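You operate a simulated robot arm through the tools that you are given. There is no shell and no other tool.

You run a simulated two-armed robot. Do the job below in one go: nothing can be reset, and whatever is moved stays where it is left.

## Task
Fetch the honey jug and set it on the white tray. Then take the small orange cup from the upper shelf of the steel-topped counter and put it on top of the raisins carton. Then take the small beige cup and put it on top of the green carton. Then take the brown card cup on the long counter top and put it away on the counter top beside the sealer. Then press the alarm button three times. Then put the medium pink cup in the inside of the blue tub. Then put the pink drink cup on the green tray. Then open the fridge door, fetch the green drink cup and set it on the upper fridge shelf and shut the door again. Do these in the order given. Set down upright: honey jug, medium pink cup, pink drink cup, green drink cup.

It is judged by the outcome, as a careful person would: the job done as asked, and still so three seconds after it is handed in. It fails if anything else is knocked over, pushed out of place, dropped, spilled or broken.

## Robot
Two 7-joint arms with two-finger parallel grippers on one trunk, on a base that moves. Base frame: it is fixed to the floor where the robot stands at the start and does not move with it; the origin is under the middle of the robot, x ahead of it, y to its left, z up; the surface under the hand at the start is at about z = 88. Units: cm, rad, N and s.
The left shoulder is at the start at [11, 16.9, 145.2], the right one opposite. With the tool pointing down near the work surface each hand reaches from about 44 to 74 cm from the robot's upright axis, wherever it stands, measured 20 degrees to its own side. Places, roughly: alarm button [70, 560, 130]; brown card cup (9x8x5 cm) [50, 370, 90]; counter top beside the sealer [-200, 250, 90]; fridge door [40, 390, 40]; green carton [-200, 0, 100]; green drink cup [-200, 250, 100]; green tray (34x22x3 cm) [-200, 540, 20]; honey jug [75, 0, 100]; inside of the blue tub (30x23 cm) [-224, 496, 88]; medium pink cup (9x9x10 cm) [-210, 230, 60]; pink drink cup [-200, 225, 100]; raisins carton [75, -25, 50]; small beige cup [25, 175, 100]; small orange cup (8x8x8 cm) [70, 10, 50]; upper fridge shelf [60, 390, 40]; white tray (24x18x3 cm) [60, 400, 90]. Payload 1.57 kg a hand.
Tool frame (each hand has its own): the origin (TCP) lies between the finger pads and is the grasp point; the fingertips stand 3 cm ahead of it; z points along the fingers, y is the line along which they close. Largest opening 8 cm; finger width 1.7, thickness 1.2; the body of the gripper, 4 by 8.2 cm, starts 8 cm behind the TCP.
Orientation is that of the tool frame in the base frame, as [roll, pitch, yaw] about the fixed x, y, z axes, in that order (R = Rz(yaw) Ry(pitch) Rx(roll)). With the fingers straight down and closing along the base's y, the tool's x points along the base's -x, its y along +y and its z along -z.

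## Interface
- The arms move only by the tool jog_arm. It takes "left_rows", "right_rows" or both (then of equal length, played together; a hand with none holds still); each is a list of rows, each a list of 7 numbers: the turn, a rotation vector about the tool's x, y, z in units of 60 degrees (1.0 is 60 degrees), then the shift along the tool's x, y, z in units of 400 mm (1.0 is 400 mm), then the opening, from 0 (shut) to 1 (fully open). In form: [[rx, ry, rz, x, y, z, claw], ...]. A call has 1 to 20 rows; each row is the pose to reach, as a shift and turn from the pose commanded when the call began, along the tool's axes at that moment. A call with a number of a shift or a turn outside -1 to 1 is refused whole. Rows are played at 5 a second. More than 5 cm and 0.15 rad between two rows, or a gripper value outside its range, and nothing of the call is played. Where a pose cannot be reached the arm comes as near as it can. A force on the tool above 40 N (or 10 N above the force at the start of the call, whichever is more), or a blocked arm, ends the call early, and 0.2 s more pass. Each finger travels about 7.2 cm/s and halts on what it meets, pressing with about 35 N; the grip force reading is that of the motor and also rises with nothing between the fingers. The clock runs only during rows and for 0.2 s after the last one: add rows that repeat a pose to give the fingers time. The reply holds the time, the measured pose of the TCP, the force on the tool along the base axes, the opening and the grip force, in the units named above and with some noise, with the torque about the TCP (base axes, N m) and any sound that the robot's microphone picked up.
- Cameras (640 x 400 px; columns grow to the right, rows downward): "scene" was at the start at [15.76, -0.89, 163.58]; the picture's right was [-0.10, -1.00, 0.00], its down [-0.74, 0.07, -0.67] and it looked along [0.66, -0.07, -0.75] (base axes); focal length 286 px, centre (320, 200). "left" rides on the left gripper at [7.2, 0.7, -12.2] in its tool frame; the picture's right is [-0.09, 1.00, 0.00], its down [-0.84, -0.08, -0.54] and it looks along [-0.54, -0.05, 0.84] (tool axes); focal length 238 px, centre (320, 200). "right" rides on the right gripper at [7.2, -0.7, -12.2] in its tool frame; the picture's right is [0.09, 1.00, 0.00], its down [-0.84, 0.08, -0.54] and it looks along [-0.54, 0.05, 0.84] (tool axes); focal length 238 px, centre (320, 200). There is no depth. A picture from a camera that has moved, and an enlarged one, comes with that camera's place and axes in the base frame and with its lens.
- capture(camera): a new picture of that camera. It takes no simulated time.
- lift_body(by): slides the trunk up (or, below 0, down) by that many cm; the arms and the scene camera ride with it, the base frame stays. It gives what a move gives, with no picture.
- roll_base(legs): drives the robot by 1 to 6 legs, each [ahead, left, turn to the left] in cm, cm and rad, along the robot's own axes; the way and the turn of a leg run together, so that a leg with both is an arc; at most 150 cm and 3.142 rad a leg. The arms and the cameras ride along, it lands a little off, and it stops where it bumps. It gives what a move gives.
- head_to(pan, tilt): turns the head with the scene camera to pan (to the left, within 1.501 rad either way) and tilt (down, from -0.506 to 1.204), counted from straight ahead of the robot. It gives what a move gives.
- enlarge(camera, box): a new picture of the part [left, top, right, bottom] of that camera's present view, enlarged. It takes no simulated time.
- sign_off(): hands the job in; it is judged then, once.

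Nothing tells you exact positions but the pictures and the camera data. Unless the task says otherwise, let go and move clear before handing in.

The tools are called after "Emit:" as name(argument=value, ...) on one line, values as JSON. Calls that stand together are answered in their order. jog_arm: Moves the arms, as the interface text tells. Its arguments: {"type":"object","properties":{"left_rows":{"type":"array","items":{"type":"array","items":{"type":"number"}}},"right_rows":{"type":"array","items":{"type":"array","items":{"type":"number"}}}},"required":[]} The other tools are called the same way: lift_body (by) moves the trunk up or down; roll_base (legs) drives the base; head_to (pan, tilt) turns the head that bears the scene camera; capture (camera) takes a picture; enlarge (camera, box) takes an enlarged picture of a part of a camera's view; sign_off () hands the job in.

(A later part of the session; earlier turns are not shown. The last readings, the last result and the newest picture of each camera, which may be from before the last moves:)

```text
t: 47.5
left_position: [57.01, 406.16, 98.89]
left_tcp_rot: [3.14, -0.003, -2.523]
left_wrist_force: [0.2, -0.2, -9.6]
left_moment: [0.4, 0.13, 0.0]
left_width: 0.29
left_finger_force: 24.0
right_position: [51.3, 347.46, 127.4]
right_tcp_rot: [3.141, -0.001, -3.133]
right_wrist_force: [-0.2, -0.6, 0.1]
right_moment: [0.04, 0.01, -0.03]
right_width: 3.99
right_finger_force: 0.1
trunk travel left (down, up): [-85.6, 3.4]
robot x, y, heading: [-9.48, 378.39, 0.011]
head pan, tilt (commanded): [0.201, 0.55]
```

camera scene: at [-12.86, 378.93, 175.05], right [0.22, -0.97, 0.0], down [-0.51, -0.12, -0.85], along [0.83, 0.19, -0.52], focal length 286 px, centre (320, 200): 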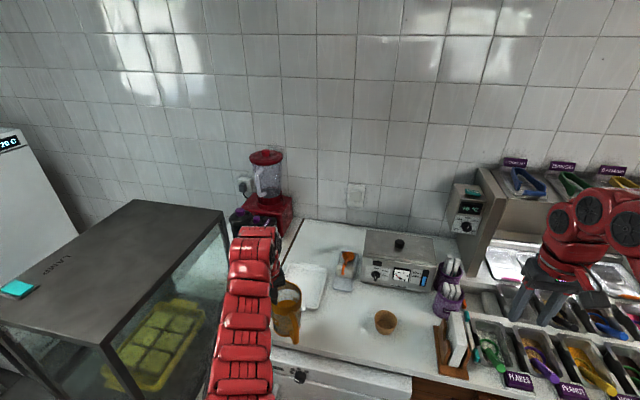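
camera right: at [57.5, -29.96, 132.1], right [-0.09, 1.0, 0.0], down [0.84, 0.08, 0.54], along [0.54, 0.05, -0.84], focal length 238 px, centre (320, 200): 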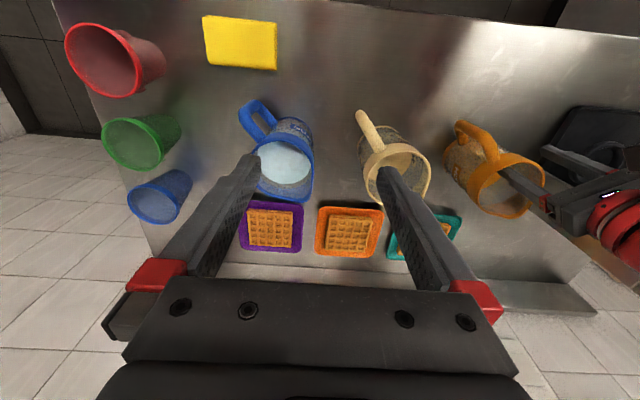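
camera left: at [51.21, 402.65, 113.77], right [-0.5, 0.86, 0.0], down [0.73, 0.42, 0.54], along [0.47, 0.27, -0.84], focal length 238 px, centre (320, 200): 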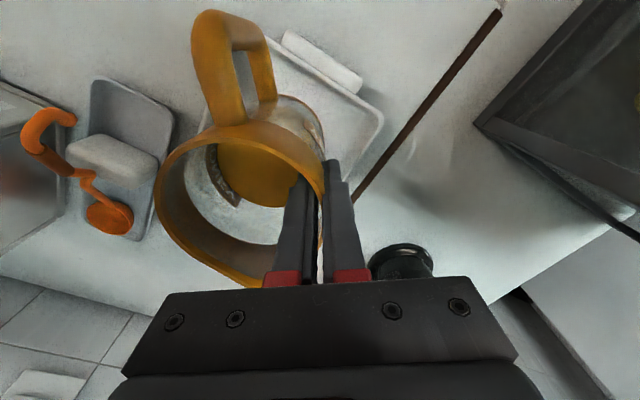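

Emit:
jog_arm(left_rows=[[0, 0, 0, 0, 0, 0.008, 0], [0, 0, 0, 0, 0, 0.016, 0], [0, 0, 0, 0, 0, 0.022, 0]])

Emit:
enlarge(camera="scene", box=[220, 260, 420, 400])

Emit:
capture(camera="left")

```text
t: 48.2
left_position: [57.26, 406.21, 98.25]
left_tcp_rot: [3.139, -0.003, -2.521]
left_wrist_force: [-0.3, 0.3, -9.8]
left_moment: [0.38, 0.14, 0.01]
left_width: 0.27
left_finger_force: 24.2
right_position: [51.38, 347.6, 127.42]
right_tcp_rot: [3.141, -0.001, -3.134]
right_wrist_force: [0.3, 0.0, 0.0]
right_moment: [0.02, 0.0, 0.02]
right_width: 4.01
right_finger_force: 0.1
trunk travel left (down, up): [-85.6, 3.4]
robot x, y, heading: [-9.04, 378.23, 0.01]
head pan, tilt (commanded): [0.201, 0.55]
```

```text
2.86 times, centred on (320, 330) of scene
camera zoom: at [7.53, 380.05, 175.03], right [0.21, -0.98, 0.0], down [-0.51, -0.11, -0.85], along [0.83, 0.18, -0.52], focal length 818 px, centre (320, -171)
```

zoom: 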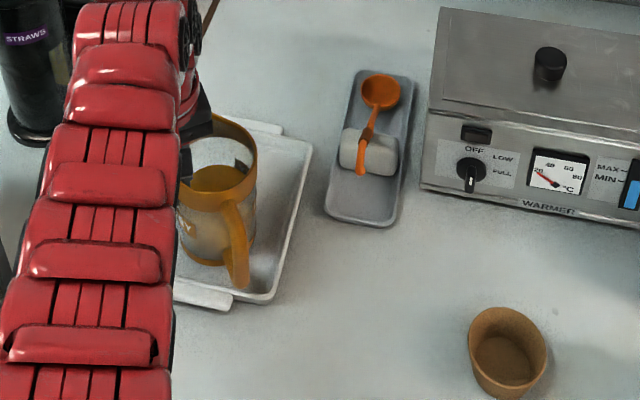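

```text
taken
camera left: at [51.06, 402.61, 110.4], right [-0.5, 0.86, 0.0], down [0.73, 0.42, 0.54], along [0.46, 0.27, -0.84], focal length 238 px, centre (320, 200)
```

left: 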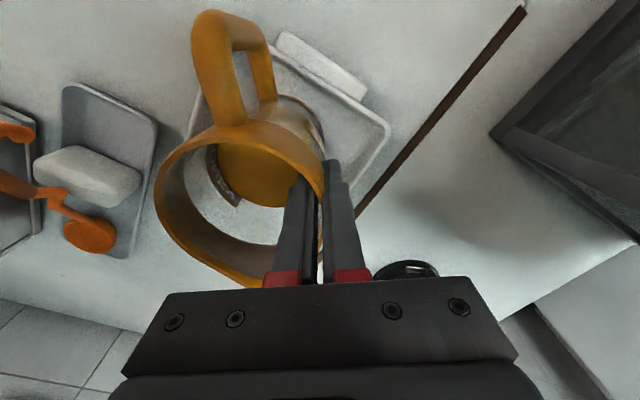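

The counter here is a little lower than I assumed. The jug base sits slightly toward the front of the tray, so I'll creep the base 2 cm forward and then keep lowering.

Emit:
roll_base(legs=[[2, 0, 0]])

Emit:
jog_arm(left_rows=[[0, 0, 0, 0, 0, 0.008, 0], [0, 0, 0, 0, 0, 0.016, 0], [0, 0, 0, 0, 0, 0.024, 0]])

```text
t: 49.0
left_position: [58.89, 406.22, 98.59]
left_tcp_rot: [-3.141, 0.001, -2.521]
left_wrist_force: [-0.7, 0.1, -9.7]
left_moment: [0.32, 0.14, -0.03]
left_width: 0.27
left_finger_force: 24.3
right_position: [52.75, 347.56, 127.76]
right_tcp_rot: [-3.141, 0.004, -3.132]
right_wrist_force: [0.3, 0.4, 0.9]
right_moment: [0.0, -0.03, 0.02]
right_width: 4.0
right_finger_force: 0.1
trunk travel left (down, up): [-85.6, 3.4]
robot x, y, heading: [-7.28, 378.3, 0.01]
head pan, tilt (commanded): [0.201, 0.55]
```

```text
t: 49.8
left_position: [59.22, 406.18, 97.29]
left_tcp_rot: [3.139, -0.001, -2.523]
left_wrist_force: [-0.9, -0.7, -4.5]
left_moment: [-0.1, 0.01, -0.07]
left_width: 0.28
left_finger_force: 23.8
right_position: [53.3, 347.53, 127.47]
right_tcp_rot: [3.141, -0.002, -3.134]
right_wrist_force: [0.1, 0.4, -0.3]
right_moment: [0.03, 0.03, 0.0]
right_width: 3.99
right_finger_force: 0.0
trunk travel left (down, up): [-85.6, 3.4]
robot x, y, heading: [-7.09, 377.99, 0.008]
head pan, tilt (commanded): [0.201, 0.55]
```

Contact has begun, since the force dropped. I'll go a touch lower and then look.

Emit:
jog_arm(left_rows=[[0, 0, 0, 0, 0, 0.006, 0], [0, 0, 0, 0, 0, 0.008, 0]])

Emit:
enlarge(camera="scene", box=[220, 260, 420, 400])

Emit:
capture(camera="left")

```text
t: 50.4
left_position: [59.12, 406.09, 97.26]
left_tcp_rot: [-3.141, 0.002, -2.52]
left_wrist_force: [-1.5, -0.2, 10.4]
left_moment: [-1.14, -0.44, -0.05]
left_width: 0.3
left_finger_force: 24.1
right_position: [52.95, 347.37, 127.63]
right_tcp_rot: [-3.141, 0.0, -3.134]
right_wrist_force: [0.4, -0.1, 0.2]
right_moment: [-0.01, 0.0, 0.02]
right_width: 3.98
right_finger_force: 0.1
trunk travel left (down, up): [-85.6, 3.4]
robot x, y, heading: [-7.36, 377.95, 0.009]
head pan, tilt (commanded): [0.201, 0.55]
```

```text
2.86 times, centred on (320, 330) of scene
camera zoom: at [9.13, 379.93, 175.1], right [0.21, -0.98, 0.0], down [-0.51, -0.11, -0.85], along [0.83, 0.18, -0.52], focal length 818 px, centre (320, -171)
```

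zoom: 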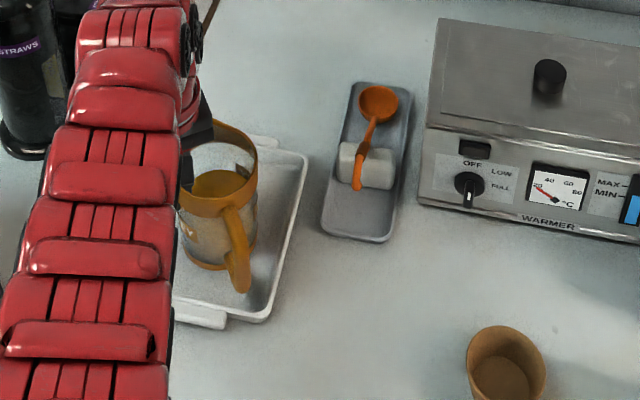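

```text
taken
camera left: at [52.91, 402.54, 109.43], right [-0.5, 0.86, 0.0], down [0.72, 0.42, 0.54], along [0.47, 0.27, -0.84], focal length 238 px, centre (320, 200)
```

left: 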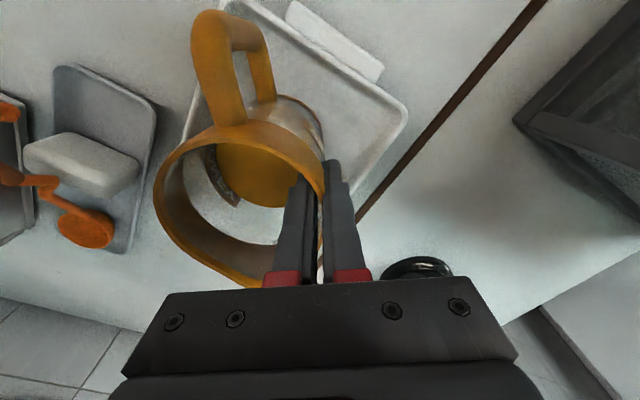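

The far edge of the base touches first because of the small tilt. I'll rotate the wrist slightly (about 2.5°) to level the jug before letting go.

Emit:
jog_arm(left_rows=[[0.02, 0, 0, 0, 0, 0, 0], [0.042, 0, 0, 0, 0, 0, 0], [0.042, 0, 0, 0, 0, 0, 0]])

```text
t: 51.2
left_position: [59.02, 406.19, 97.18]
left_tcp_rot: [-3.099, 0.0, -2.521]
left_wrist_force: [-3.8, 4.1, 7.7]
left_moment: [0.8, 0.72, -0.04]
left_width: 0.3
left_finger_force: 24.3
right_position: [53.08, 347.52, 127.53]
right_tcp_rot: [-3.141, -0.001, -3.132]
right_wrist_force: [-0.4, 0.9, -0.4]
right_moment: [0.02, 0.01, 0.02]
right_width: 3.99
right_finger_force: 0.0
trunk travel left (down, up): [-85.6, 3.4]
robot x, y, heading: [-7.19, 377.99, 0.008]
head pan, tilt (commanded): [0.201, 0.55]
```

Now it's roughly level. Opening the fingers.

Emit:
jog_arm(left_rows=[[0.0, 0, 0, 0, 0, 0, 0.1], [0, 0, 0, 0, 0, 0, 0.25], [0, 0, 0, 0, 0, 0, 0.45], [0, 0, 0, 0, 0, 0, 0.5], [0, 0, 0, 0, 0, 0, 0.5]])

Emit:
capture(camera="left")

Emit:
enlarge(camera="scene", box=[220, 260, 420, 400])

```text
t: 52.4
left_position: [59.0, 406.2, 97.13]
left_tcp_rot: [-3.098, -0.001, -2.521]
left_wrist_force: [0.5, -1.3, -0.5]
left_moment: [0.01, 0.0, -0.01]
left_width: 4.0
left_finger_force: 0.1
right_position: [53.16, 347.59, 127.51]
right_tcp_rot: [-3.141, -0.001, -3.133]
right_wrist_force: [-0.3, -0.1, 0.1]
right_moment: [-0.02, -0.01, 0.03]
right_width: 4.02
right_finger_force: 0.0
trunk travel left (down, up): [-85.6, 3.4]
robot x, y, heading: [-7.84, 377.95, 0.011]
head pan, tilt (commanded): [0.201, 0.55]
```

```text
taken
camera left: at [52.64, 403.1, 109.2], right [-0.5, 0.86, -0.04], down [0.71, 0.44, 0.54], along [0.49, 0.24, -0.84], focal length 238 px, centre (320, 200)
```

left: 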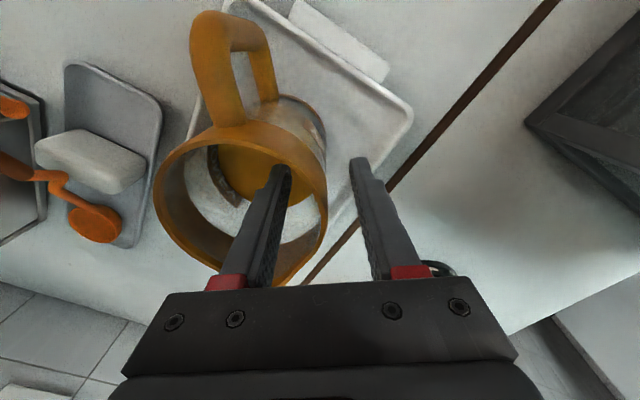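

```text
2.86 times, centred on (320, 330) of scene
camera zoom: at [9.32, 380.01, 175.06], right [0.21, -0.98, 0.0], down [-0.51, -0.11, -0.85], along [0.83, 0.18, -0.52], focal length 818 px, centre (320, -171)
```

zoom: 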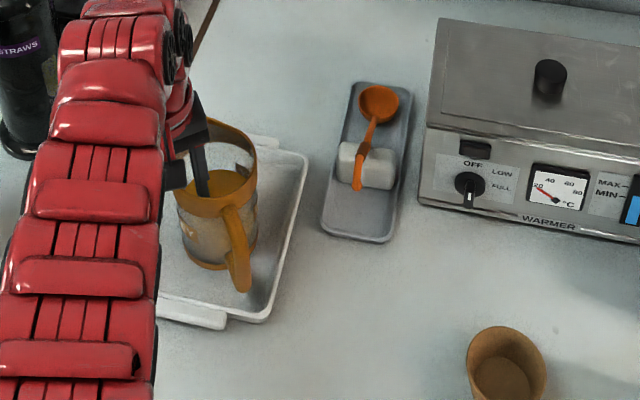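

Released; the jug stands in the tray. Raising the hand clear.

Emit:
jog_arm(left_rows=[[0, 0, 0, 0, 0, -0.1, 0.5], [0, 0, 0, 0, 0, -0.2, 0.5], [0, 0, 0, 0, 0, -0.28, 0.5]])

Emit:
capture(camera="left")

Emit:
capture(camera="scene")

```text
t: 53.2
left_position: [58.49, 406.57, 108.14]
left_tcp_rot: [-3.101, -0.002, -2.518]
left_wrist_force: [0.0, -0.5, 0.2]
left_moment: [0.01, 0.02, 0.02]
left_width: 3.98
left_finger_force: 0.0
right_position: [53.15, 347.47, 127.5]
right_tcp_rot: [3.14, 0.0, -3.133]
right_wrist_force: [-0.3, -0.1, 0.1]
right_moment: [0.01, 0.02, 0.01]
right_width: 3.98
right_finger_force: 0.0
trunk travel left (down, up): [-85.6, 3.4]
robot x, y, heading: [-7.28, 378.1, 0.008]
head pan, tilt (commanded): [0.201, 0.55]
```

```text
taken
camera left: at [52.17, 403.32, 120.27], right [-0.51, 0.86, -0.04], down [0.71, 0.44, 0.54], along [0.49, 0.24, -0.84], focal length 238 px, centre (320, 200)
```

left: 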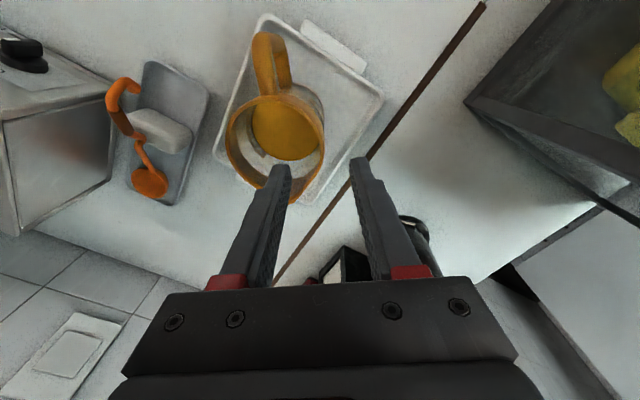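

```text
taken
camera scene: at [9.34, 379.86, 175.05], right [0.21, -0.98, 0.0], down [-0.51, -0.11, -0.85], along [0.83, 0.18, -0.52], focal length 286 px, centre (320, 200)
```

scene: 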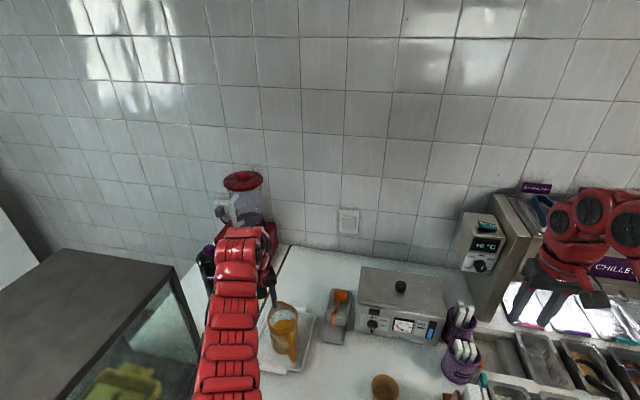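

The jug is upright on the tray. Next is the orange cup on the shelf under the steel counter, so I'll back out and slide back along the aisle.

Emit:
roll_base(legs=[[-80, 0, -0.008], [0, -130, 0], [0, -130, 0], [0, -118, 0]])

Emit:
lift_body(by=-45)

Emit:
head_to(pan=0, tilt=0.45)

Emit:
capture(camera="scene")

```text
t: 75.2
left_position: [-32.93, 26.89, 108.03]
left_tcp_rot: [-3.099, -0.001, -2.606]
left_wrist_force: [0.5, -0.7, 0.5]
left_moment: [0.0, -0.04, 0.0]
left_width: 4.02
left_finger_force: 0.1
right_position: [-43.46, -31.42, 127.53]
right_tcp_rot: [3.141, 0.0, 3.066]
right_wrist_force: [0.7, -0.2, -0.9]
right_moment: [0.0, 0.01, 0.03]
right_width: 4.0
right_finger_force: 0.1
trunk travel left (down, up): [-85.6, 3.4]
robot x, y, heading: [-101.13, 3.96, -0.074]
head pan, tilt (commanded): [0.201, 0.55]
```

```text
refused: -45 is not a number from -40 to 40
```

```text
t: 75.9
left_position: [-32.91, 26.86, 108.09]
left_tcp_rot: [-3.099, -0.002, -2.607]
left_wrist_force: [0.7, 0.2, 0.4]
left_moment: [0.01, -0.01, 0.0]
left_width: 4.01
left_finger_force: 0.1
right_position: [-43.45, -31.51, 127.41]
right_tcp_rot: [3.141, -0.002, 3.066]
right_wrist_force: [0.0, -0.3, 0.2]
right_moment: [0.01, -0.05, 0.0]
right_width: 3.96
right_finger_force: 0.0
trunk travel left (down, up): [-85.6, 3.4]
robot x, y, heading: [-101.27, 4.22, -0.074]
head pan, tilt (commanded): [0.0, 0.45]
```

```text
taken
camera scene: at [-84.06, 2.8, 175.95], right [-0.08, -1.0, 0.0], down [-0.43, 0.03, -0.9], along [0.9, -0.07, -0.44], focal length 286 px, centre (320, 200)
```

scene: 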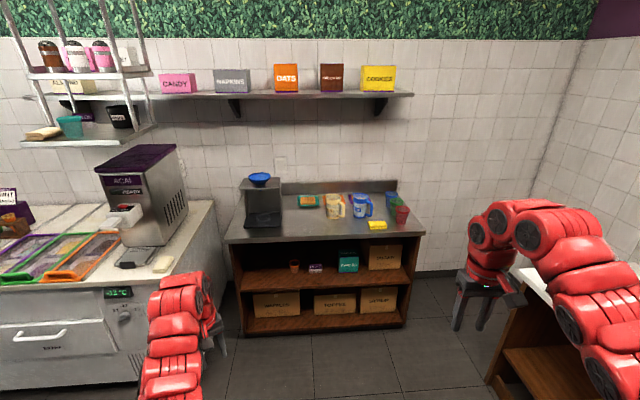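

Emit:
enlarge(camera="scene", box=[225, 215, 425, 335])

Emit:
lift_body(by=-40)

Emit:
roll_base(legs=[[35, -15, 0.074]])

Emit:
head_to(pan=0, tilt=0.6)

Emit:
capture(camera="scene")

```text
3.20 times, centred on (325, 275) of scene
camera zoom: at [-84.06, 2.8, 175.95], right [-0.08, -1.0, 0.0], down [-0.43, 0.03, -0.9], along [0.9, -0.07, -0.44], focal length 916 px, centre (304, -40)
```

zoom: 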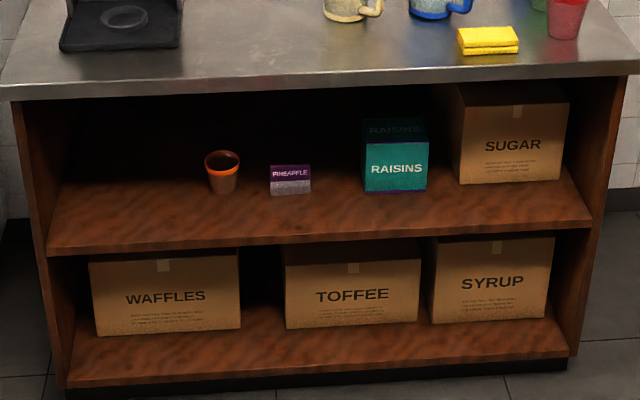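

```text
t: 79.7
left_position: [-32.94, 26.83, 68.14]
left_tcp_rot: [-3.101, -0.002, -2.607]
left_wrist_force: [-0.5, 0.0, -0.2]
left_moment: [-0.01, 0.02, 0.0]
left_width: 4.03
left_finger_force: 0.0
right_position: [-43.49, -31.56, 87.54]
right_tcp_rot: [3.14, 0.001, 3.066]
right_wrist_force: [-0.4, 0.1, 0.1]
right_moment: [0.01, -0.04, 0.0]
right_width: 3.98
right_finger_force: 0.1
trunk travel left (down, up): [-45.6, 43.4]
robot x, y, heading: [-101.41, 4.2, -0.078]
head pan, tilt (commanded): [0.0, 0.45]
```

```text
t: 82.1
left_position: [-1.1, 15.05, 68.04]
left_tcp_rot: [-3.101, 0.0, -2.534]
left_wrist_force: [0.3, 0.2, -0.4]
left_moment: [-0.04, 0.02, 0.0]
left_width: 4.0
left_finger_force: 0.0
right_position: [-7.43, -43.89, 87.29]
right_tcp_rot: [-3.141, 0.0, 3.138]
right_wrist_force: [-0.2, -0.5, -0.3]
right_moment: [0.0, 0.03, 0.03]
right_width: 4.01
right_finger_force: 0.0
trunk travel left (down, up): [-45.6, 43.4]
robot x, y, heading: [-67.37, -12.1, -0.007]
head pan, tilt (commanded): [0.0, 0.45]
```

```text
t: 82.8
left_position: [-1.06, 14.94, 68.16]
left_tcp_rot: [-3.099, -0.001, -2.535]
left_wrist_force: [0.3, 0.3, 0.8]
left_moment: [0.0, 0.03, -0.01]
left_width: 4.03
left_finger_force: 0.2
right_position: [-7.41, -43.86, 87.68]
right_tcp_rot: [-3.14, 0.0, 3.136]
right_wrist_force: [0.0, 0.9, 0.1]
right_moment: [-0.04, 0.01, 0.02]
right_width: 4.0
right_finger_force: 0.1
trunk travel left (down, up): [-45.6, 43.4]
robot x, y, heading: [-67.84, -12.74, -0.003]
head pan, tilt (commanded): [0.0, 0.6]
```

```text
taken
camera scene: at [-50.8, -12.61, 134.61], right [0.0, -1.0, 0.0], down [-0.56, 0.0, -0.83], along [0.83, 0.0, -0.56], focal length 286 px, centre (320, 200)
```

scene: 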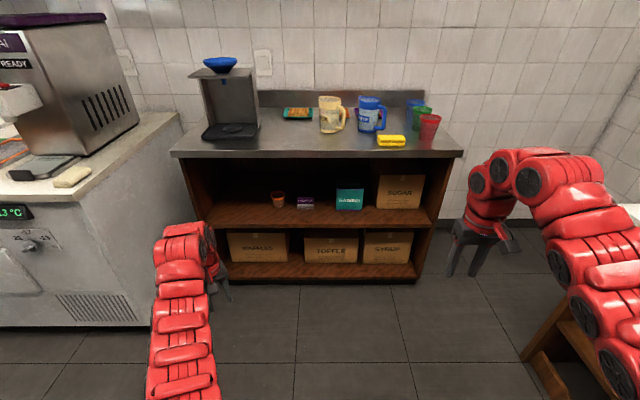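

Emit:
enlarge(camera="scene", box=[250, 150, 440, 240])

Emit:
enlarge(camera="scene", box=[170, 120, 470, 290])

```text
3.37 times, centred on (345, 195) of scene
camera zoom: at [-50.8, -12.61, 134.61], right [0.0, -1.0, 0.0], down [-0.56, 0.0, -0.83], along [0.83, 0.0, -0.56], focal length 964 px, centre (236, 217)
```

zoom: 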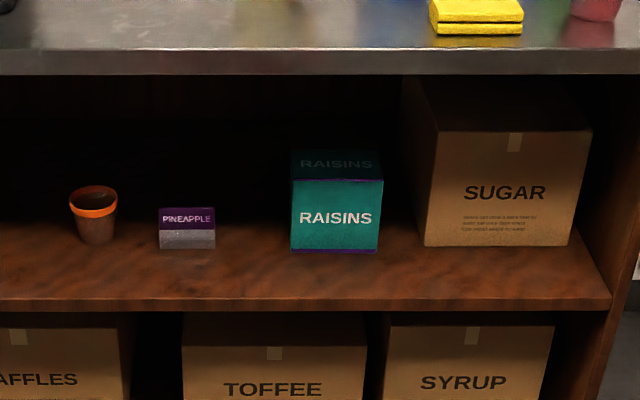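

```text
2.13 times, centred on (320, 205) of scene
camera zoom: at [-50.8, -12.61, 134.61], right [0.0, -1.0, 0.0], down [-0.56, 0.0, -0.83], along [0.83, 0.0, -0.56], focal length 611 px, centre (320, 189)
```

zoom: 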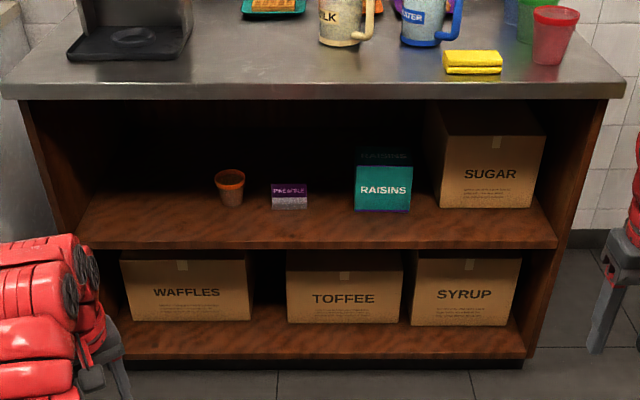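

The orange cup is at about (71, 9.3) on the shelf at z≈47.4. The raisins carton top is at z≈60, centred near (72, -28), with a PINEAPPLE box between them. I'll use the left hand pitched forward about 60° so only the gripper enters the shelf. First I'll lower the trunk, straighten the left wrist and tuck the right arm.

Emit:
lift_body(by=-15)

Emit:
jog_arm(left_rows=[[-0.008, 0.0024, 0.116, 0, 0, 0, 0.7], [-0.016, 0.0048, 0.232, 0, 0, 0, 0.9], [-0.024, 0.0072, 0.347, 0, 0, 0, 1], [-0.032, 0.0096, 0.463, 0, 0, 0, 1], [-0.0397, 0.012, 0.579, 0, 0, 0, 1]], right_rows=[[0, 0, 0, 0.02, 0, 0.1, 0.5], [0, 0, 0, 0.06, 0, 0.2, 0.5], [0, 0, 0, 0.12, 0, 0.3, 0.5], [0, 0, 0, 0.2, 0, 0.4, 0.5], [0, 0, 0, 0.28, 0, 0.46, 0.5]])

```text
t: 84.5
left_position: [-1.14, 15.12, 53.11]
left_tcp_rot: [-3.099, -0.001, -2.534]
left_wrist_force: [0.1, 0.8, 0.6]
left_moment: [-0.02, 0.01, 0.0]
left_width: 4.0
left_finger_force: 0.0
right_position: [-7.42, -44.02, 72.53]
right_tcp_rot: [3.141, 0.0, 3.136]
right_wrist_force: [-0.2, 0.0, 0.7]
right_moment: [0.01, -0.04, 0.01]
right_width: 4.02
right_finger_force: 0.0
trunk travel left (down, up): [-30.6, 58.4]
robot x, y, heading: [-67.27, -12.22, -0.007]
head pan, tilt (commanded): [0.0, 0.6]
```

```text
refused: row 4 steps farther than a row can; nothing moved
```

Emit:
jog_arm(left_rows=[[-0.008, 0.0024, 0.116, 0, 0, 0, 0.7], [-0.016, 0.0048, 0.232, 0, 0, 0, 0.9], [-0.024, 0.0072, 0.347, 0, 0, 0, 1], [-0.032, 0.0096, 0.463, 0, 0, 0, 1], [-0.0397, 0.012, 0.579, 0, 0, 0, 1], [-0.0397, 0.012, 0.579, 0, 0, 0, 1]], right_rows=[[0, 0, 0, 0.02, 0, 0.1, 0.5], [0, 0, 0, 0.06, 0, 0.2, 0.5], [0, 0, 0, 0.12, 0, 0.3, 0.5], [0, 0, 0, 0.18, 0, 0.39, 0.5], [0, 0, 0, 0.24, 0, 0.46, 0.5], [0, 0, 0, 0.3, 0, 0.46, 0.5]])

```text
t: 86.0
left_position: [-1.09, 15.01, 53.09]
left_tcp_rot: [-3.141, -0.002, 3.141]
left_wrist_force: [-0.2, 0.2, -0.4]
left_moment: [0.03, 0.05, -0.02]
left_width: 8.02
left_finger_force: 0.0
right_position: [-7.48, -43.99, 72.54]
right_tcp_rot: [3.141, 0.001, 3.135]
right_wrist_force: [0.2, 0.0, 0.5]
right_moment: [0.01, 0.0, 0.01]
right_width: 4.0
right_finger_force: 0.1
right hand out of reach, approached as far as the arm can: row 1, 2, 3, 4, 5, 6
trunk travel left (down, up): [-30.6, 58.4]
robot x, y, heading: [-67.49, -12.44, -0.005]
head pan, tilt (commanded): [0.0, 0.6]
```

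Emit:
jog_arm(right_rows=[[0, 0, 0, -0.1, 0, -0.05, 0.5], [0, 0, 0, -0.1, 0, 0.05, 0.5], [0, 0, 0, -0.1, 0, 0.15, 0.5], [0, 0, 0, -0.1, 0, 0.25, 0.5], [0, 0, 0, -0.1, 0, 0.35, 0.5], [0, 0, 0, -0.05, 0, 0.45, 0.5]], left_rows=[[0, -0.14, 0, 0, 0, 0, 1], [0, -0.28, 0, -0.05, 0, 0, 1], [0, -0.42, 0, -0.1, 0, 0, 1], [0, -0.56, 0, -0.15, 0, 0, 1], [0, -0.7, 0, -0.2, 0, 0, 1], [0, -0.84, 0, -0.25, 0, 0, 1]])

Emit:
capture(camera="scene")

Emit:
capture(camera="left")

```text
t: 87.3
left_position: [8.84, 15.19, 53.31]
left_tcp_rot: [3.141, 0.883, -3.14]
left_wrist_force: [0.8, -0.3, 0.4]
left_moment: [0.0, 0.01, -0.04]
left_width: 7.99
left_finger_force: 0.1
right_position: [-4.91, -44.73, 53.9]
right_tcp_rot: [3.14, -0.002, 3.138]
right_wrist_force: [-0.9, -1.0, 1.2]
right_moment: [-0.01, 0.04, 0.0]
right_width: 4.0
right_finger_force: 0.1
trunk travel left (down, up): [-30.6, 58.4]
robot x, y, heading: [-67.61, -12.54, -0.004]
head pan, tilt (commanded): [0.0, 0.6]
```

```text
taken
camera scene: at [-50.79, -12.59, 119.6], right [0.0, -1.0, 0.0], down [-0.57, 0.0, -0.82], along [0.82, 0.0, -0.57], focal length 286 px, centre (320, 200)
```

scene: 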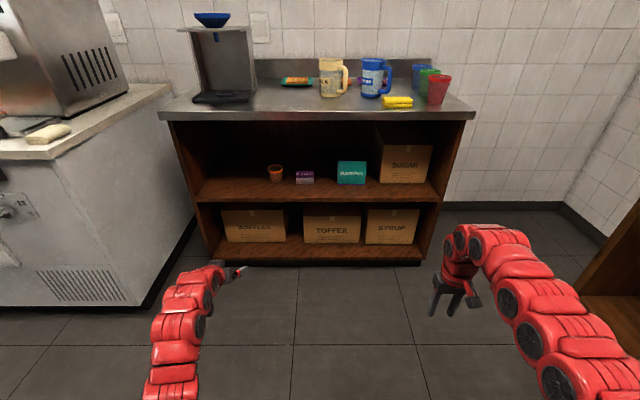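

```text
taken
camera left: at [-5.1, 15.77, 55.53], right [0.06, 1.0, 0.07], down [0.11, -0.08, 0.99], along [0.99, -0.05, -0.12], focal length 238 px, centre (320, 200)
```

left: 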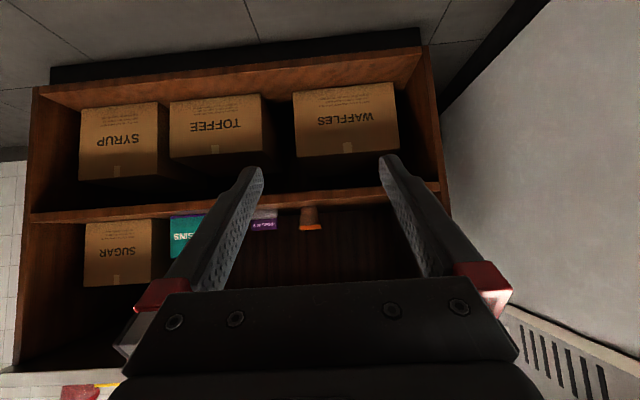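

The wrist camera shows the shelf upside down, with the cup beyond the fingertips. I'll finish the pitch, shift the left hand inward and pull the right hand back.

Emit:
jog_arm(left_rows=[[0, -0.08, 0, -0.02, -0.08, 0.03, 1], [0, -0.16, 0, -0.048, -0.17, 0.06, 1], [0, -0.16, 0, -0.048, -0.2425, 0.077, 1], [0, -0.16, 0, -0.048, -0.2425, 0.077, 1]], right_rows=[[0, 0, 0, 0.1, 0, 0.02, 0.5], [0, 0, 0, 0.2, 0, 0.04, 0.5], [0, 0, 0, 0.3, 0, 0.06, 0.5], [0, 0, 0, 0.35, 0, 0.06, 0.5]])

Emit:
capture(camera="left")

Emit:
capture(camera="scene")

```text
t: 88.3
left_position: [12.37, 5.31, 52.43]
left_tcp_rot: [-3.141, 1.046, -3.14]
left_wrist_force: [-0.4, 0.2, -0.3]
left_moment: [0.0, 0.03, -0.01]
left_width: 8.01
left_finger_force: 0.0
right_position: [-9.19, -47.8, 48.2]
right_tcp_rot: [-3.141, -0.002, 3.136]
right_wrist_force: [-0.6, 0.2, 0.6]
right_moment: [-0.02, 0.02, 0.02]
right_width: 3.95
right_finger_force: 0.1
right hand out of reach, approached as far as the arm can: row 1, 2, 3, 4
trunk travel left (down, up): [-30.6, 58.4]
robot x, y, heading: [-67.42, -12.15, -0.003]
head pan, tilt (commanded): [0.0, 0.6]
```

```text
taken
camera left: at [-1.71, 6.04, 52.42], right [0.04, 1.0, 0.08], down [-0.05, -0.08, 1.0], along [1.0, -0.05, 0.05], focal length 238 px, centre (320, 200)
```

left: 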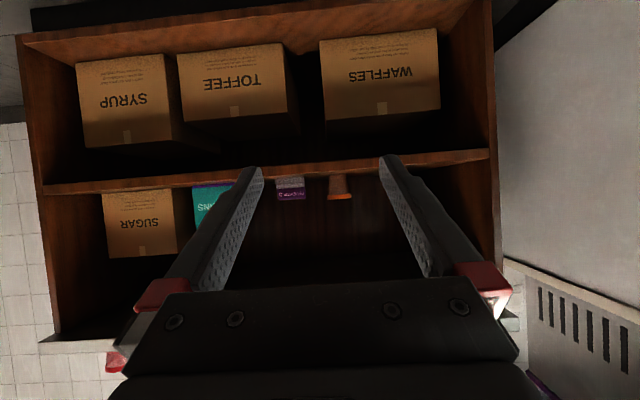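

```text
taken
camera scene: at [-50.8, -12.61, 119.6], right [0.0, -1.0, 0.0], down [-0.57, 0.0, -0.82], along [0.82, 0.0, -0.57], focal length 286 px, centre (320, 200)
```

scene: 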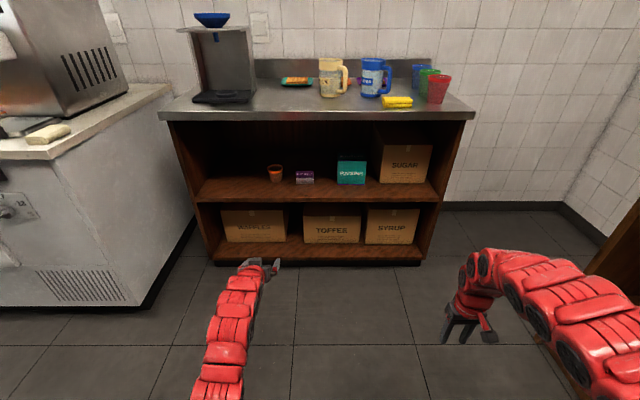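

Emit:
enlarge(camera="left", box=[240, 130, 400, 230])

Emit:
enlarge(camera="scene", box=[240, 140, 400, 220])

```text
4.00 times, centred on (320, 180) of left
camera zoom: at [-1.71, 6.04, 52.42], right [0.04, 1.0, 0.08], down [-0.05, -0.08, 1.0], along [1.0, -0.05, 0.05], focal length 953 px, centre (320, 280)
```

zoom: 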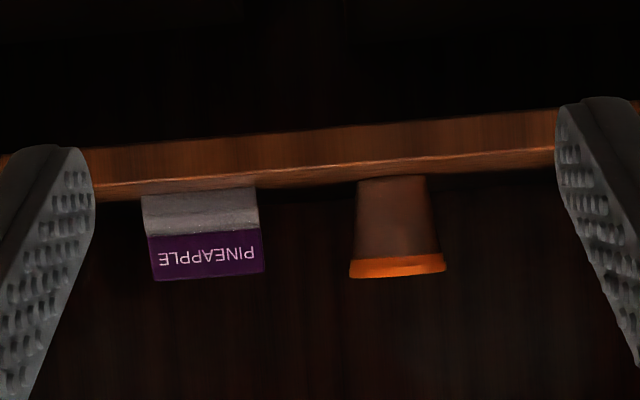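

```text
4.00 times, centred on (320, 180) of scene
camera zoom: at [-50.8, -12.61, 119.6], right [0.0, -1.0, 0.0], down [-0.57, 0.0, -0.82], along [0.82, 0.0, -0.57], focal length 1145 px, centre (320, 280)
```

zoom: 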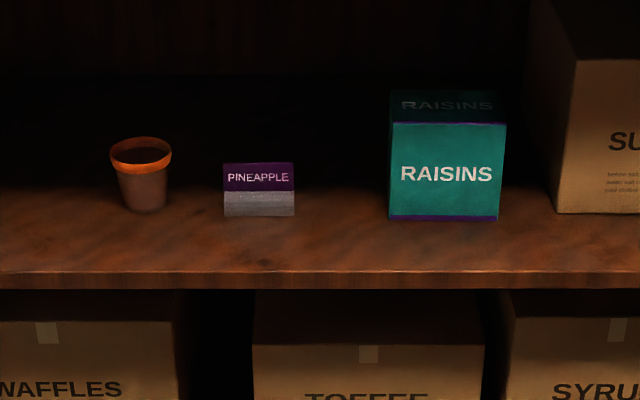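

I'll drive forward so the hand reaches the mouth of the shelf, lined up with the cup, and check again.

Emit:
roll_base(legs=[[39, 3.4, 0.003]])

Emit:
capture(camera="left")

Emit:
capture(camera="scene")

```text
t: 90.8
left_position: [52.36, 9.46, 52.51]
left_tcp_rot: [3.142, 1.045, -3.132]
left_wrist_force: [-0.1, 0.1, -0.3]
left_moment: [-0.01, -0.01, 0.02]
left_width: 7.99
left_finger_force: 0.0
right_position: [31.29, -43.85, 48.2]
right_tcp_rot: [3.139, -0.004, -3.138]
right_wrist_force: [0.4, 0.7, -0.1]
right_moment: [-0.03, 0.0, -0.02]
right_width: 4.01
right_finger_force: 0.0
trunk travel left (down, up): [-30.6, 58.4]
robot x, y, heading: [-27.65, -8.8, 0.001]
head pan, tilt (commanded): [0.0, 0.6]
```

```text
taken
camera left: at [38.23, 10.01, 52.38], right [0.04, 1.0, 0.08], down [-0.05, -0.08, 1.0], along [1.0, -0.04, 0.05], focal length 238 px, centre (320, 200)
```

left: 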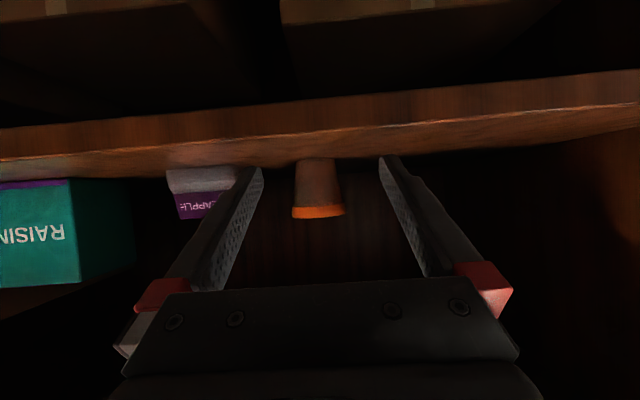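

```text
taken
camera scene: at [-10.68, -9.03, 119.59], right [0.0, -1.0, 0.0], down [-0.57, 0.0, -0.82], along [0.82, 0.0, -0.57], focal length 286 px, centre (320, 200)
```

scene: 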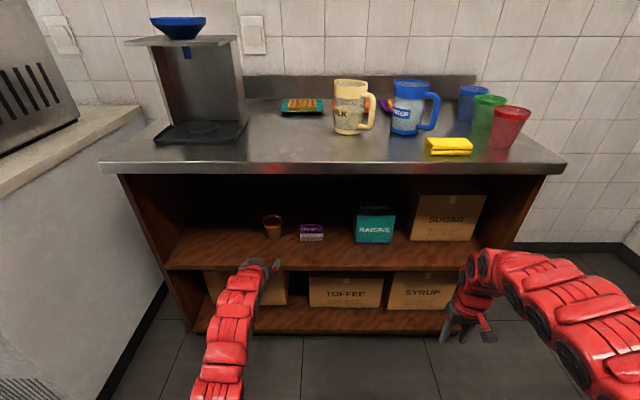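

The cup is about 0.9 cm to the right of the hand's centre line. I'll correct sideways, then creep in with the base.

Emit:
jog_arm(left_rows=[[0, 0, 0, 0, -0.0225, 0, 1], [0, 0, 0, 0, -0.0225, 0, 1]])

Emit:
roll_base(legs=[[9, 0, 0]])

Emit:
capture(camera="left")

```text
t: 91.5
left_position: [52.29, 8.33, 52.4]
left_tcp_rot: [-3.141, 1.049, -3.132]
left_wrist_force: [-0.2, 0.3, 0.0]
left_moment: [-0.02, 0.0, -0.01]
left_width: 8.0
left_finger_force: 0.0
right_position: [31.16, -43.93, 48.13]
right_tcp_rot: [3.141, -0.002, -3.139]
right_wrist_force: [0.4, 0.2, 0.0]
right_moment: [0.01, -0.03, 0.0]
right_width: 4.01
right_finger_force: 0.0
trunk travel left (down, up): [-30.6, 58.4]
robot x, y, heading: [-27.3, -9.2, 0.008]
head pan, tilt (commanded): [0.0, 0.6]
```

```text
t: 92.6
left_position: [61.68, 8.29, 52.39]
left_tcp_rot: [3.141, 1.045, -3.134]
left_wrist_force: [-0.2, 1.0, 0.2]
left_moment: [-0.03, 0.01, 0.0]
left_width: 7.99
left_finger_force: 0.0
right_position: [40.24, -43.94, 48.08]
right_tcp_rot: [3.138, -0.003, 3.141]
right_wrist_force: [0.3, 0.9, -0.3]
right_moment: [-0.03, 0.02, 0.03]
right_width: 4.02
right_finger_force: 0.0
trunk travel left (down, up): [-30.6, 58.4]
robot x, y, heading: [-18.29, -8.85, 0.007]
head pan, tilt (commanded): [0.0, 0.6]
```

```text
taken
camera left: at [47.47, 8.88, 52.33], right [0.04, 1.0, 0.08], down [-0.05, -0.08, 1.0], along [1.0, -0.04, 0.04], focal length 238 px, centre (320, 200)
```

left: 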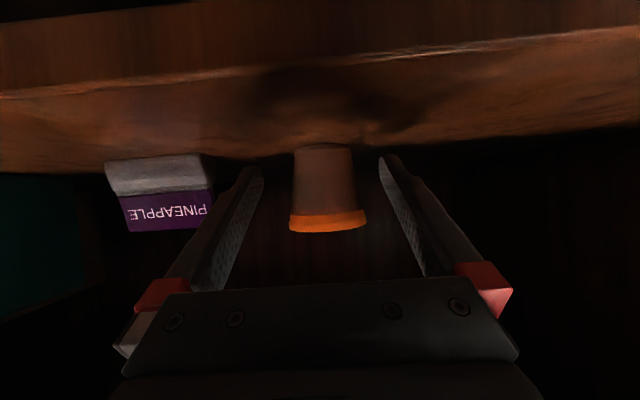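

Centred now. Moving the last 8 cm in.

Emit:
roll_base(legs=[[8, 0, 0]])

Emit:
capture(camera="left")

```text
t: 93.6
left_position: [69.66, 8.07, 52.35]
left_tcp_rot: [-3.141, 1.046, -3.139]
left_wrist_force: [1.2, 0.0, -0.2]
left_moment: [0.0, 0.01, -0.02]
left_width: 8.01
left_finger_force: 0.1
right_position: [48.19, -44.13, 47.99]
right_tcp_rot: [-3.142, -0.003, 3.139]
right_wrist_force: [-0.2, -0.1, -0.7]
right_moment: [-0.01, 0.02, 0.0]
right_width: 4.01
right_finger_force: 0.1
trunk travel left (down, up): [-30.6, 58.4]
robot x, y, heading: [-10.28, -9.03, -0.001]
head pan, tilt (commanded): [0.0, 0.6]
```

```text
taken
camera left: at [55.46, 8.74, 52.33], right [0.04, 1.0, 0.08], down [-0.05, -0.08, 1.0], along [1.0, -0.05, 0.04], focal length 238 px, centre (320, 200)
```

left: 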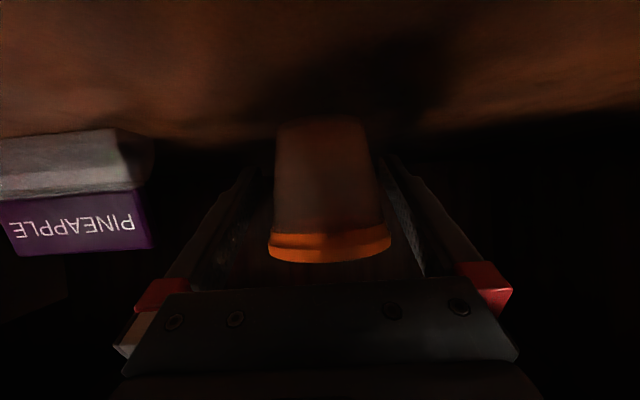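

The cup sits between the fingers. A slight lateral tweak, then close.

Emit:
jog_arm(left_rows=[[0, 0, 0, 0, 0.008, 0, 1], [0, 0, 0, 0, 0.008, 0, 0.7], [0, 0, 0, 0, 0.008, 0, 0.4], [0, 0, 0, 0, 0.008, 0, 0.2], [0, 0, 0, 0, 0.008, 0, 0.2]])

Emit:
capture(camera="left")

```text
t: 94.8
left_position: [69.56, 8.37, 52.58]
left_tcp_rot: [3.142, 1.047, -3.138]
left_wrist_force: [0.1, 0.1, 2.3]
left_moment: [0.0, -0.05, 0.02]
left_width: 6.47
left_finger_force: 35.2
right_position: [48.1, -44.1, 48.14]
right_tcp_rot: [-3.14, 0.0, 3.141]
right_wrist_force: [0.6, -0.1, -0.4]
right_moment: [-0.01, 0.0, 0.01]
right_width: 4.01
right_finger_force: 0.1
trunk travel left (down, up): [-30.6, 58.4]
robot x, y, heading: [-10.49, -8.89, 0.004]
head pan, tilt (commanded): [0.0, 0.6]
```

```text
taken
camera left: at [55.42, 9.03, 52.47], right [0.04, 1.0, 0.08], down [-0.05, -0.08, 1.0], along [1.0, -0.05, 0.05], focal length 238 px, centre (320, 200)
```

left: 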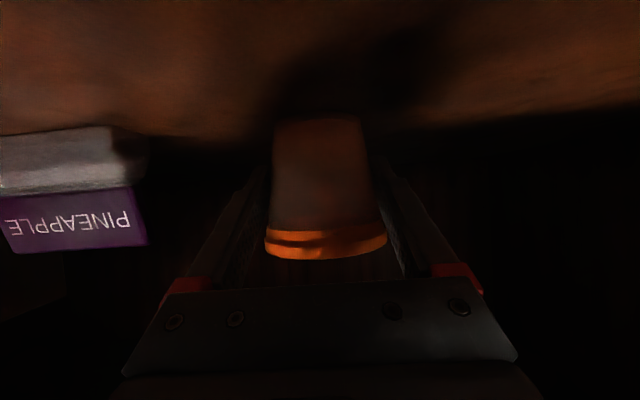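

The cup is gripped. I'll lift slightly, back out of the shelf, raise, then slide right to line up with the raisins carton.

Emit:
lift_body(by=2)

Emit:
roll_base(legs=[[-22, 0, 0]])

Emit:
lift_body(by=13)

Emit:
roll_base(legs=[[0, -36, 0]])

Emit:
capture(camera="left")

Emit:
capture(camera="scene")

```text
t: 95.5
left_position: [69.51, 8.41, 54.59]
left_tcp_rot: [3.141, 1.045, -3.139]
left_wrist_force: [-0.2, 0.4, -0.7]
left_moment: [0.0, -0.07, -0.01]
left_width: 6.45
left_finger_force: 35.8
right_position: [48.12, -44.11, 50.08]
right_tcp_rot: [3.14, -0.003, 3.139]
right_wrist_force: [-0.2, 0.3, 0.1]
right_moment: [0.01, 0.01, 0.03]
right_width: 4.03
right_finger_force: 0.1
trunk travel left (down, up): [-32.6, 56.4]
robot x, y, heading: [-10.08, -9.02, -0.004]
head pan, tilt (commanded): [0.0, 0.6]
```

```text
t: 97.2
left_position: [47.28, 8.76, 54.63]
left_tcp_rot: [-3.141, 1.048, -3.13]
left_wrist_force: [-1.0, 0.5, 0.3]
left_moment: [0.0, 0.01, 0.0]
left_width: 6.43
left_finger_force: 35.0
right_position: [26.26, -43.77, 50.24]
right_tcp_rot: [-3.14, -0.002, -3.138]
right_wrist_force: [0.3, -0.1, -0.7]
right_moment: [-0.01, 0.04, 0.0]
right_width: 3.99
right_finger_force: 0.1
trunk travel left (down, up): [-32.6, 56.4]
robot x, y, heading: [-32.61, -9.01, 0.006]
head pan, tilt (commanded): [0.0, 0.6]
```

```text
t: 98.8
left_position: [47.35, 8.7, 67.54]
left_tcp_rot: [-3.141, 1.046, -3.131]
left_wrist_force: [0.2, 0.9, -0.5]
left_moment: [0.03, -0.04, -0.01]
left_width: 6.44
left_finger_force: 35.4
right_position: [26.36, -43.87, 63.13]
right_tcp_rot: [-3.141, -0.002, -3.139]
right_wrist_force: [0.0, 0.2, 0.2]
right_moment: [-0.03, 0.03, -0.01]
right_width: 4.01
right_finger_force: 0.2
trunk travel left (down, up): [-45.6, 43.4]
robot x, y, heading: [-32.73, -9.07, 0.003]
head pan, tilt (commanded): [0.0, 0.6]
```

```text
t: 101.1
left_position: [47.53, -26.74, 67.54]
left_tcp_rot: [3.139, 1.045, -3.128]
left_wrist_force: [-0.1, -0.1, -0.7]
left_moment: [0.04, -0.01, -0.05]
left_width: 6.41
left_finger_force: 35.0
right_position: [26.76, -79.37, 63.21]
right_tcp_rot: [3.14, -0.001, -3.131]
right_wrist_force: [0.6, 0.1, 0.6]
right_moment: [0.01, 0.03, -0.01]
right_width: 4.01
right_finger_force: 0.1
trunk travel left (down, up): [-45.6, 43.4]
robot x, y, heading: [-32.07, -44.74, 0.009]
head pan, tilt (commanded): [0.0, 0.6]
```

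```text
taken
camera left: at [33.42, -26.25, 67.46], right [0.03, 1.0, 0.08], down [-0.05, -0.08, 1.0], along [1.0, -0.03, 0.05], focal length 238 px, centre (320, 200)
```

left: 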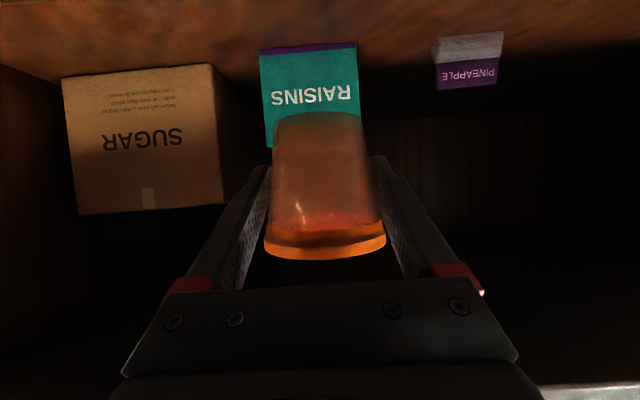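

```text
taken
camera scene: at [-15.42, -44.94, 134.6], right [0.01, -1.0, 0.0], down [-0.57, -0.01, -0.82], along [0.82, 0.01, -0.57], focal length 286 px, centre (320, 200)
```

scene: 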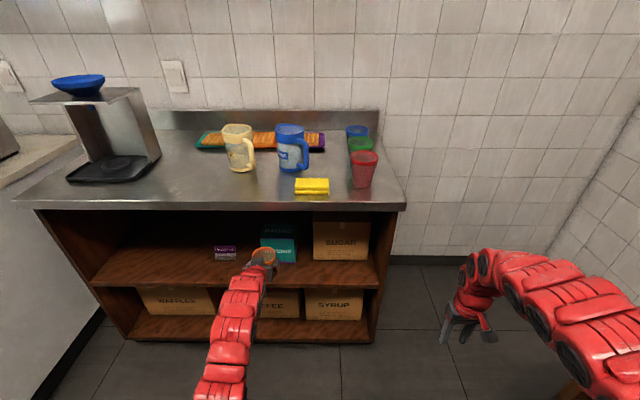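

The cup's base is about 2 cm above the carton top (z≈61.2). I'll lower slightly and move in over the carton.

Emit:
lift_body(by=-0.8)

Emit:
roll_base(legs=[[15, -0.9, -0.008]])

Emit:
capture(camera="left")

Emit:
enlarge(camera="scene", box=[200, 180, 420, 380])

```text
t: 101.6
left_position: [47.53, -26.65, 66.81]
left_tcp_rot: [3.141, 1.045, -3.127]
left_wrist_force: [0.2, 0.2, -0.6]
left_moment: [-0.02, 0.02, 0.01]
left_width: 6.4
left_finger_force: 34.8
right_position: [26.76, -79.5, 62.26]
right_tcp_rot: [-3.141, -0.003, -3.133]
right_wrist_force: [-0.8, -0.9, 0.2]
right_moment: [0.0, -0.02, 0.01]
right_width: 4.0
right_finger_force: 0.1
trunk travel left (down, up): [-44.8, 44.2]
robot x, y, heading: [-32.6, -45.06, 0.013]
head pan, tilt (commanded): [0.0, 0.6]
```

```text
t: 103.0
left_position: [62.63, -27.95, 66.72]
left_tcp_rot: [3.14, 1.045, -3.131]
left_wrist_force: [0.4, 0.0, -0.5]
left_moment: [-0.03, -0.03, 0.0]
left_width: 6.43
left_finger_force: 34.9
right_position: [41.53, -80.46, 62.26]
right_tcp_rot: [3.141, -0.005, -3.136]
right_wrist_force: [-0.3, 0.8, -0.2]
right_moment: [-0.02, 0.02, 0.0]
right_width: 3.98
right_finger_force: 0.1
trunk travel left (down, up): [-44.8, 44.2]
robot x, y, heading: [-17.05, -45.66, 0.004]
head pan, tilt (commanded): [0.0, 0.6]
```

```text
taken
camera left: at [48.52, -27.33, 66.58], right [0.04, 1.0, 0.08], down [-0.05, -0.08, 1.0], along [1.0, -0.04, 0.05], focal length 238 px, centre (320, 200)
```

left: 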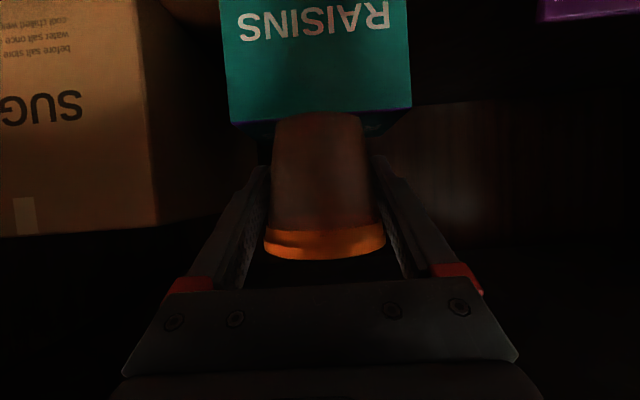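

```text
2.00 times, centred on (310, 280) of scene
camera zoom: at [-0.34, -45.74, 133.78], right [0.01, -1.0, 0.0], down [-0.57, 0.0, -0.82], along [0.82, 0.0, -0.57], focal length 572 px, centre (340, 40)
```

zoom: 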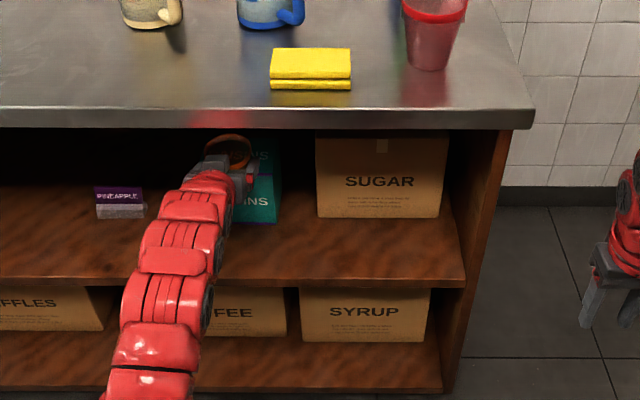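

Aligned with the carton and clear above it. Moving the last 7.7 cm in.

Emit:
roll_base(legs=[[7.7, 0, -0.004]])

Emit:
capture(camera="left")

Emit:
enlarge(camera="scene", box=[200, 180, 420, 380])

```text
t: 104.1
left_position: [70.48, -28.22, 66.63]
left_tcp_rot: [-3.141, 1.047, -3.136]
left_wrist_force: [0.5, 0.0, -1.1]
left_moment: [0.01, 0.01, -0.01]
left_width: 6.4
left_finger_force: 34.4
right_position: [49.15, -80.7, 62.32]
right_tcp_rot: [-3.139, -0.004, -3.141]
right_wrist_force: [0.8, -0.8, -0.6]
right_moment: [0.01, 0.02, -0.01]
right_width: 3.98
right_finger_force: 0.1
trunk travel left (down, up): [-44.8, 44.2]
robot x, y, heading: [-9.46, -45.83, 0.01]
head pan, tilt (commanded): [0.0, 0.6]
```

```text
taken
camera left: at [56.38, -27.59, 66.58], right [0.04, 1.0, 0.08], down [-0.05, -0.08, 1.0], along [1.0, -0.04, 0.05], focal length 238 px, centre (320, 200)
```

left: 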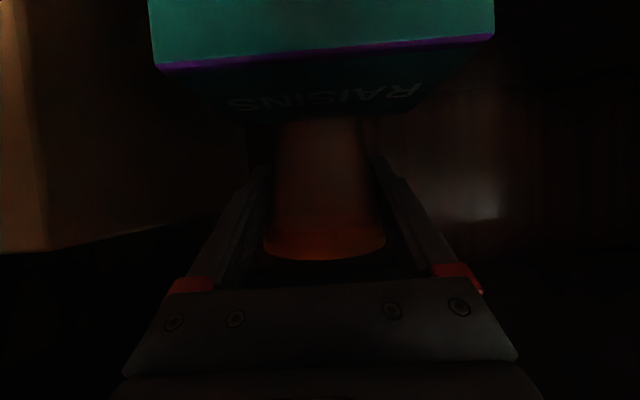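

```text
2.00 times, centred on (310, 280) of scene
camera zoom: at [7.43, -45.78, 133.78], right [0.0, -1.0, 0.0], down [-0.57, 0.0, -0.82], along [0.82, 0.0, -0.57], focal length 572 px, centre (340, 40)
```

zoom: 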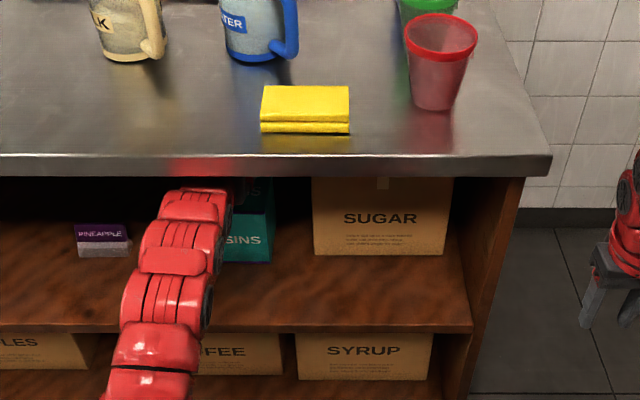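

Emit:
jog_arm(left_rows=[[0, 0, 0, 0.0087, 0, 0.005, 0.2], [0, 0, 0, 0.0173, 0, 0.01, 0.2], [0, 0, 0, 0.026, 0, 0.015, 0.2]])

```text
t: 104.9
left_position: [70.46, -28.08, 65.81]
left_tcp_rot: [3.14, 1.046, -3.136]
left_wrist_force: [-1.5, -0.2, 2.0]
left_moment: [-0.05, 0.0, 0.01]
left_width: 6.42
left_finger_force: 34.7
right_position: [49.05, -80.7, 62.33]
right_tcp_rot: [-3.141, -0.001, -3.14]
right_wrist_force: [-0.5, 0.0, 1.0]
right_moment: [0.01, 0.01, 0.01]
right_width: 4.01
right_finger_force: 0.1
trunk travel left (down, up): [-44.8, 44.2]
robot x, y, heading: [-9.39, -45.75, 0.003]
head pan, tilt (commanded): [0.0, 0.6]
```

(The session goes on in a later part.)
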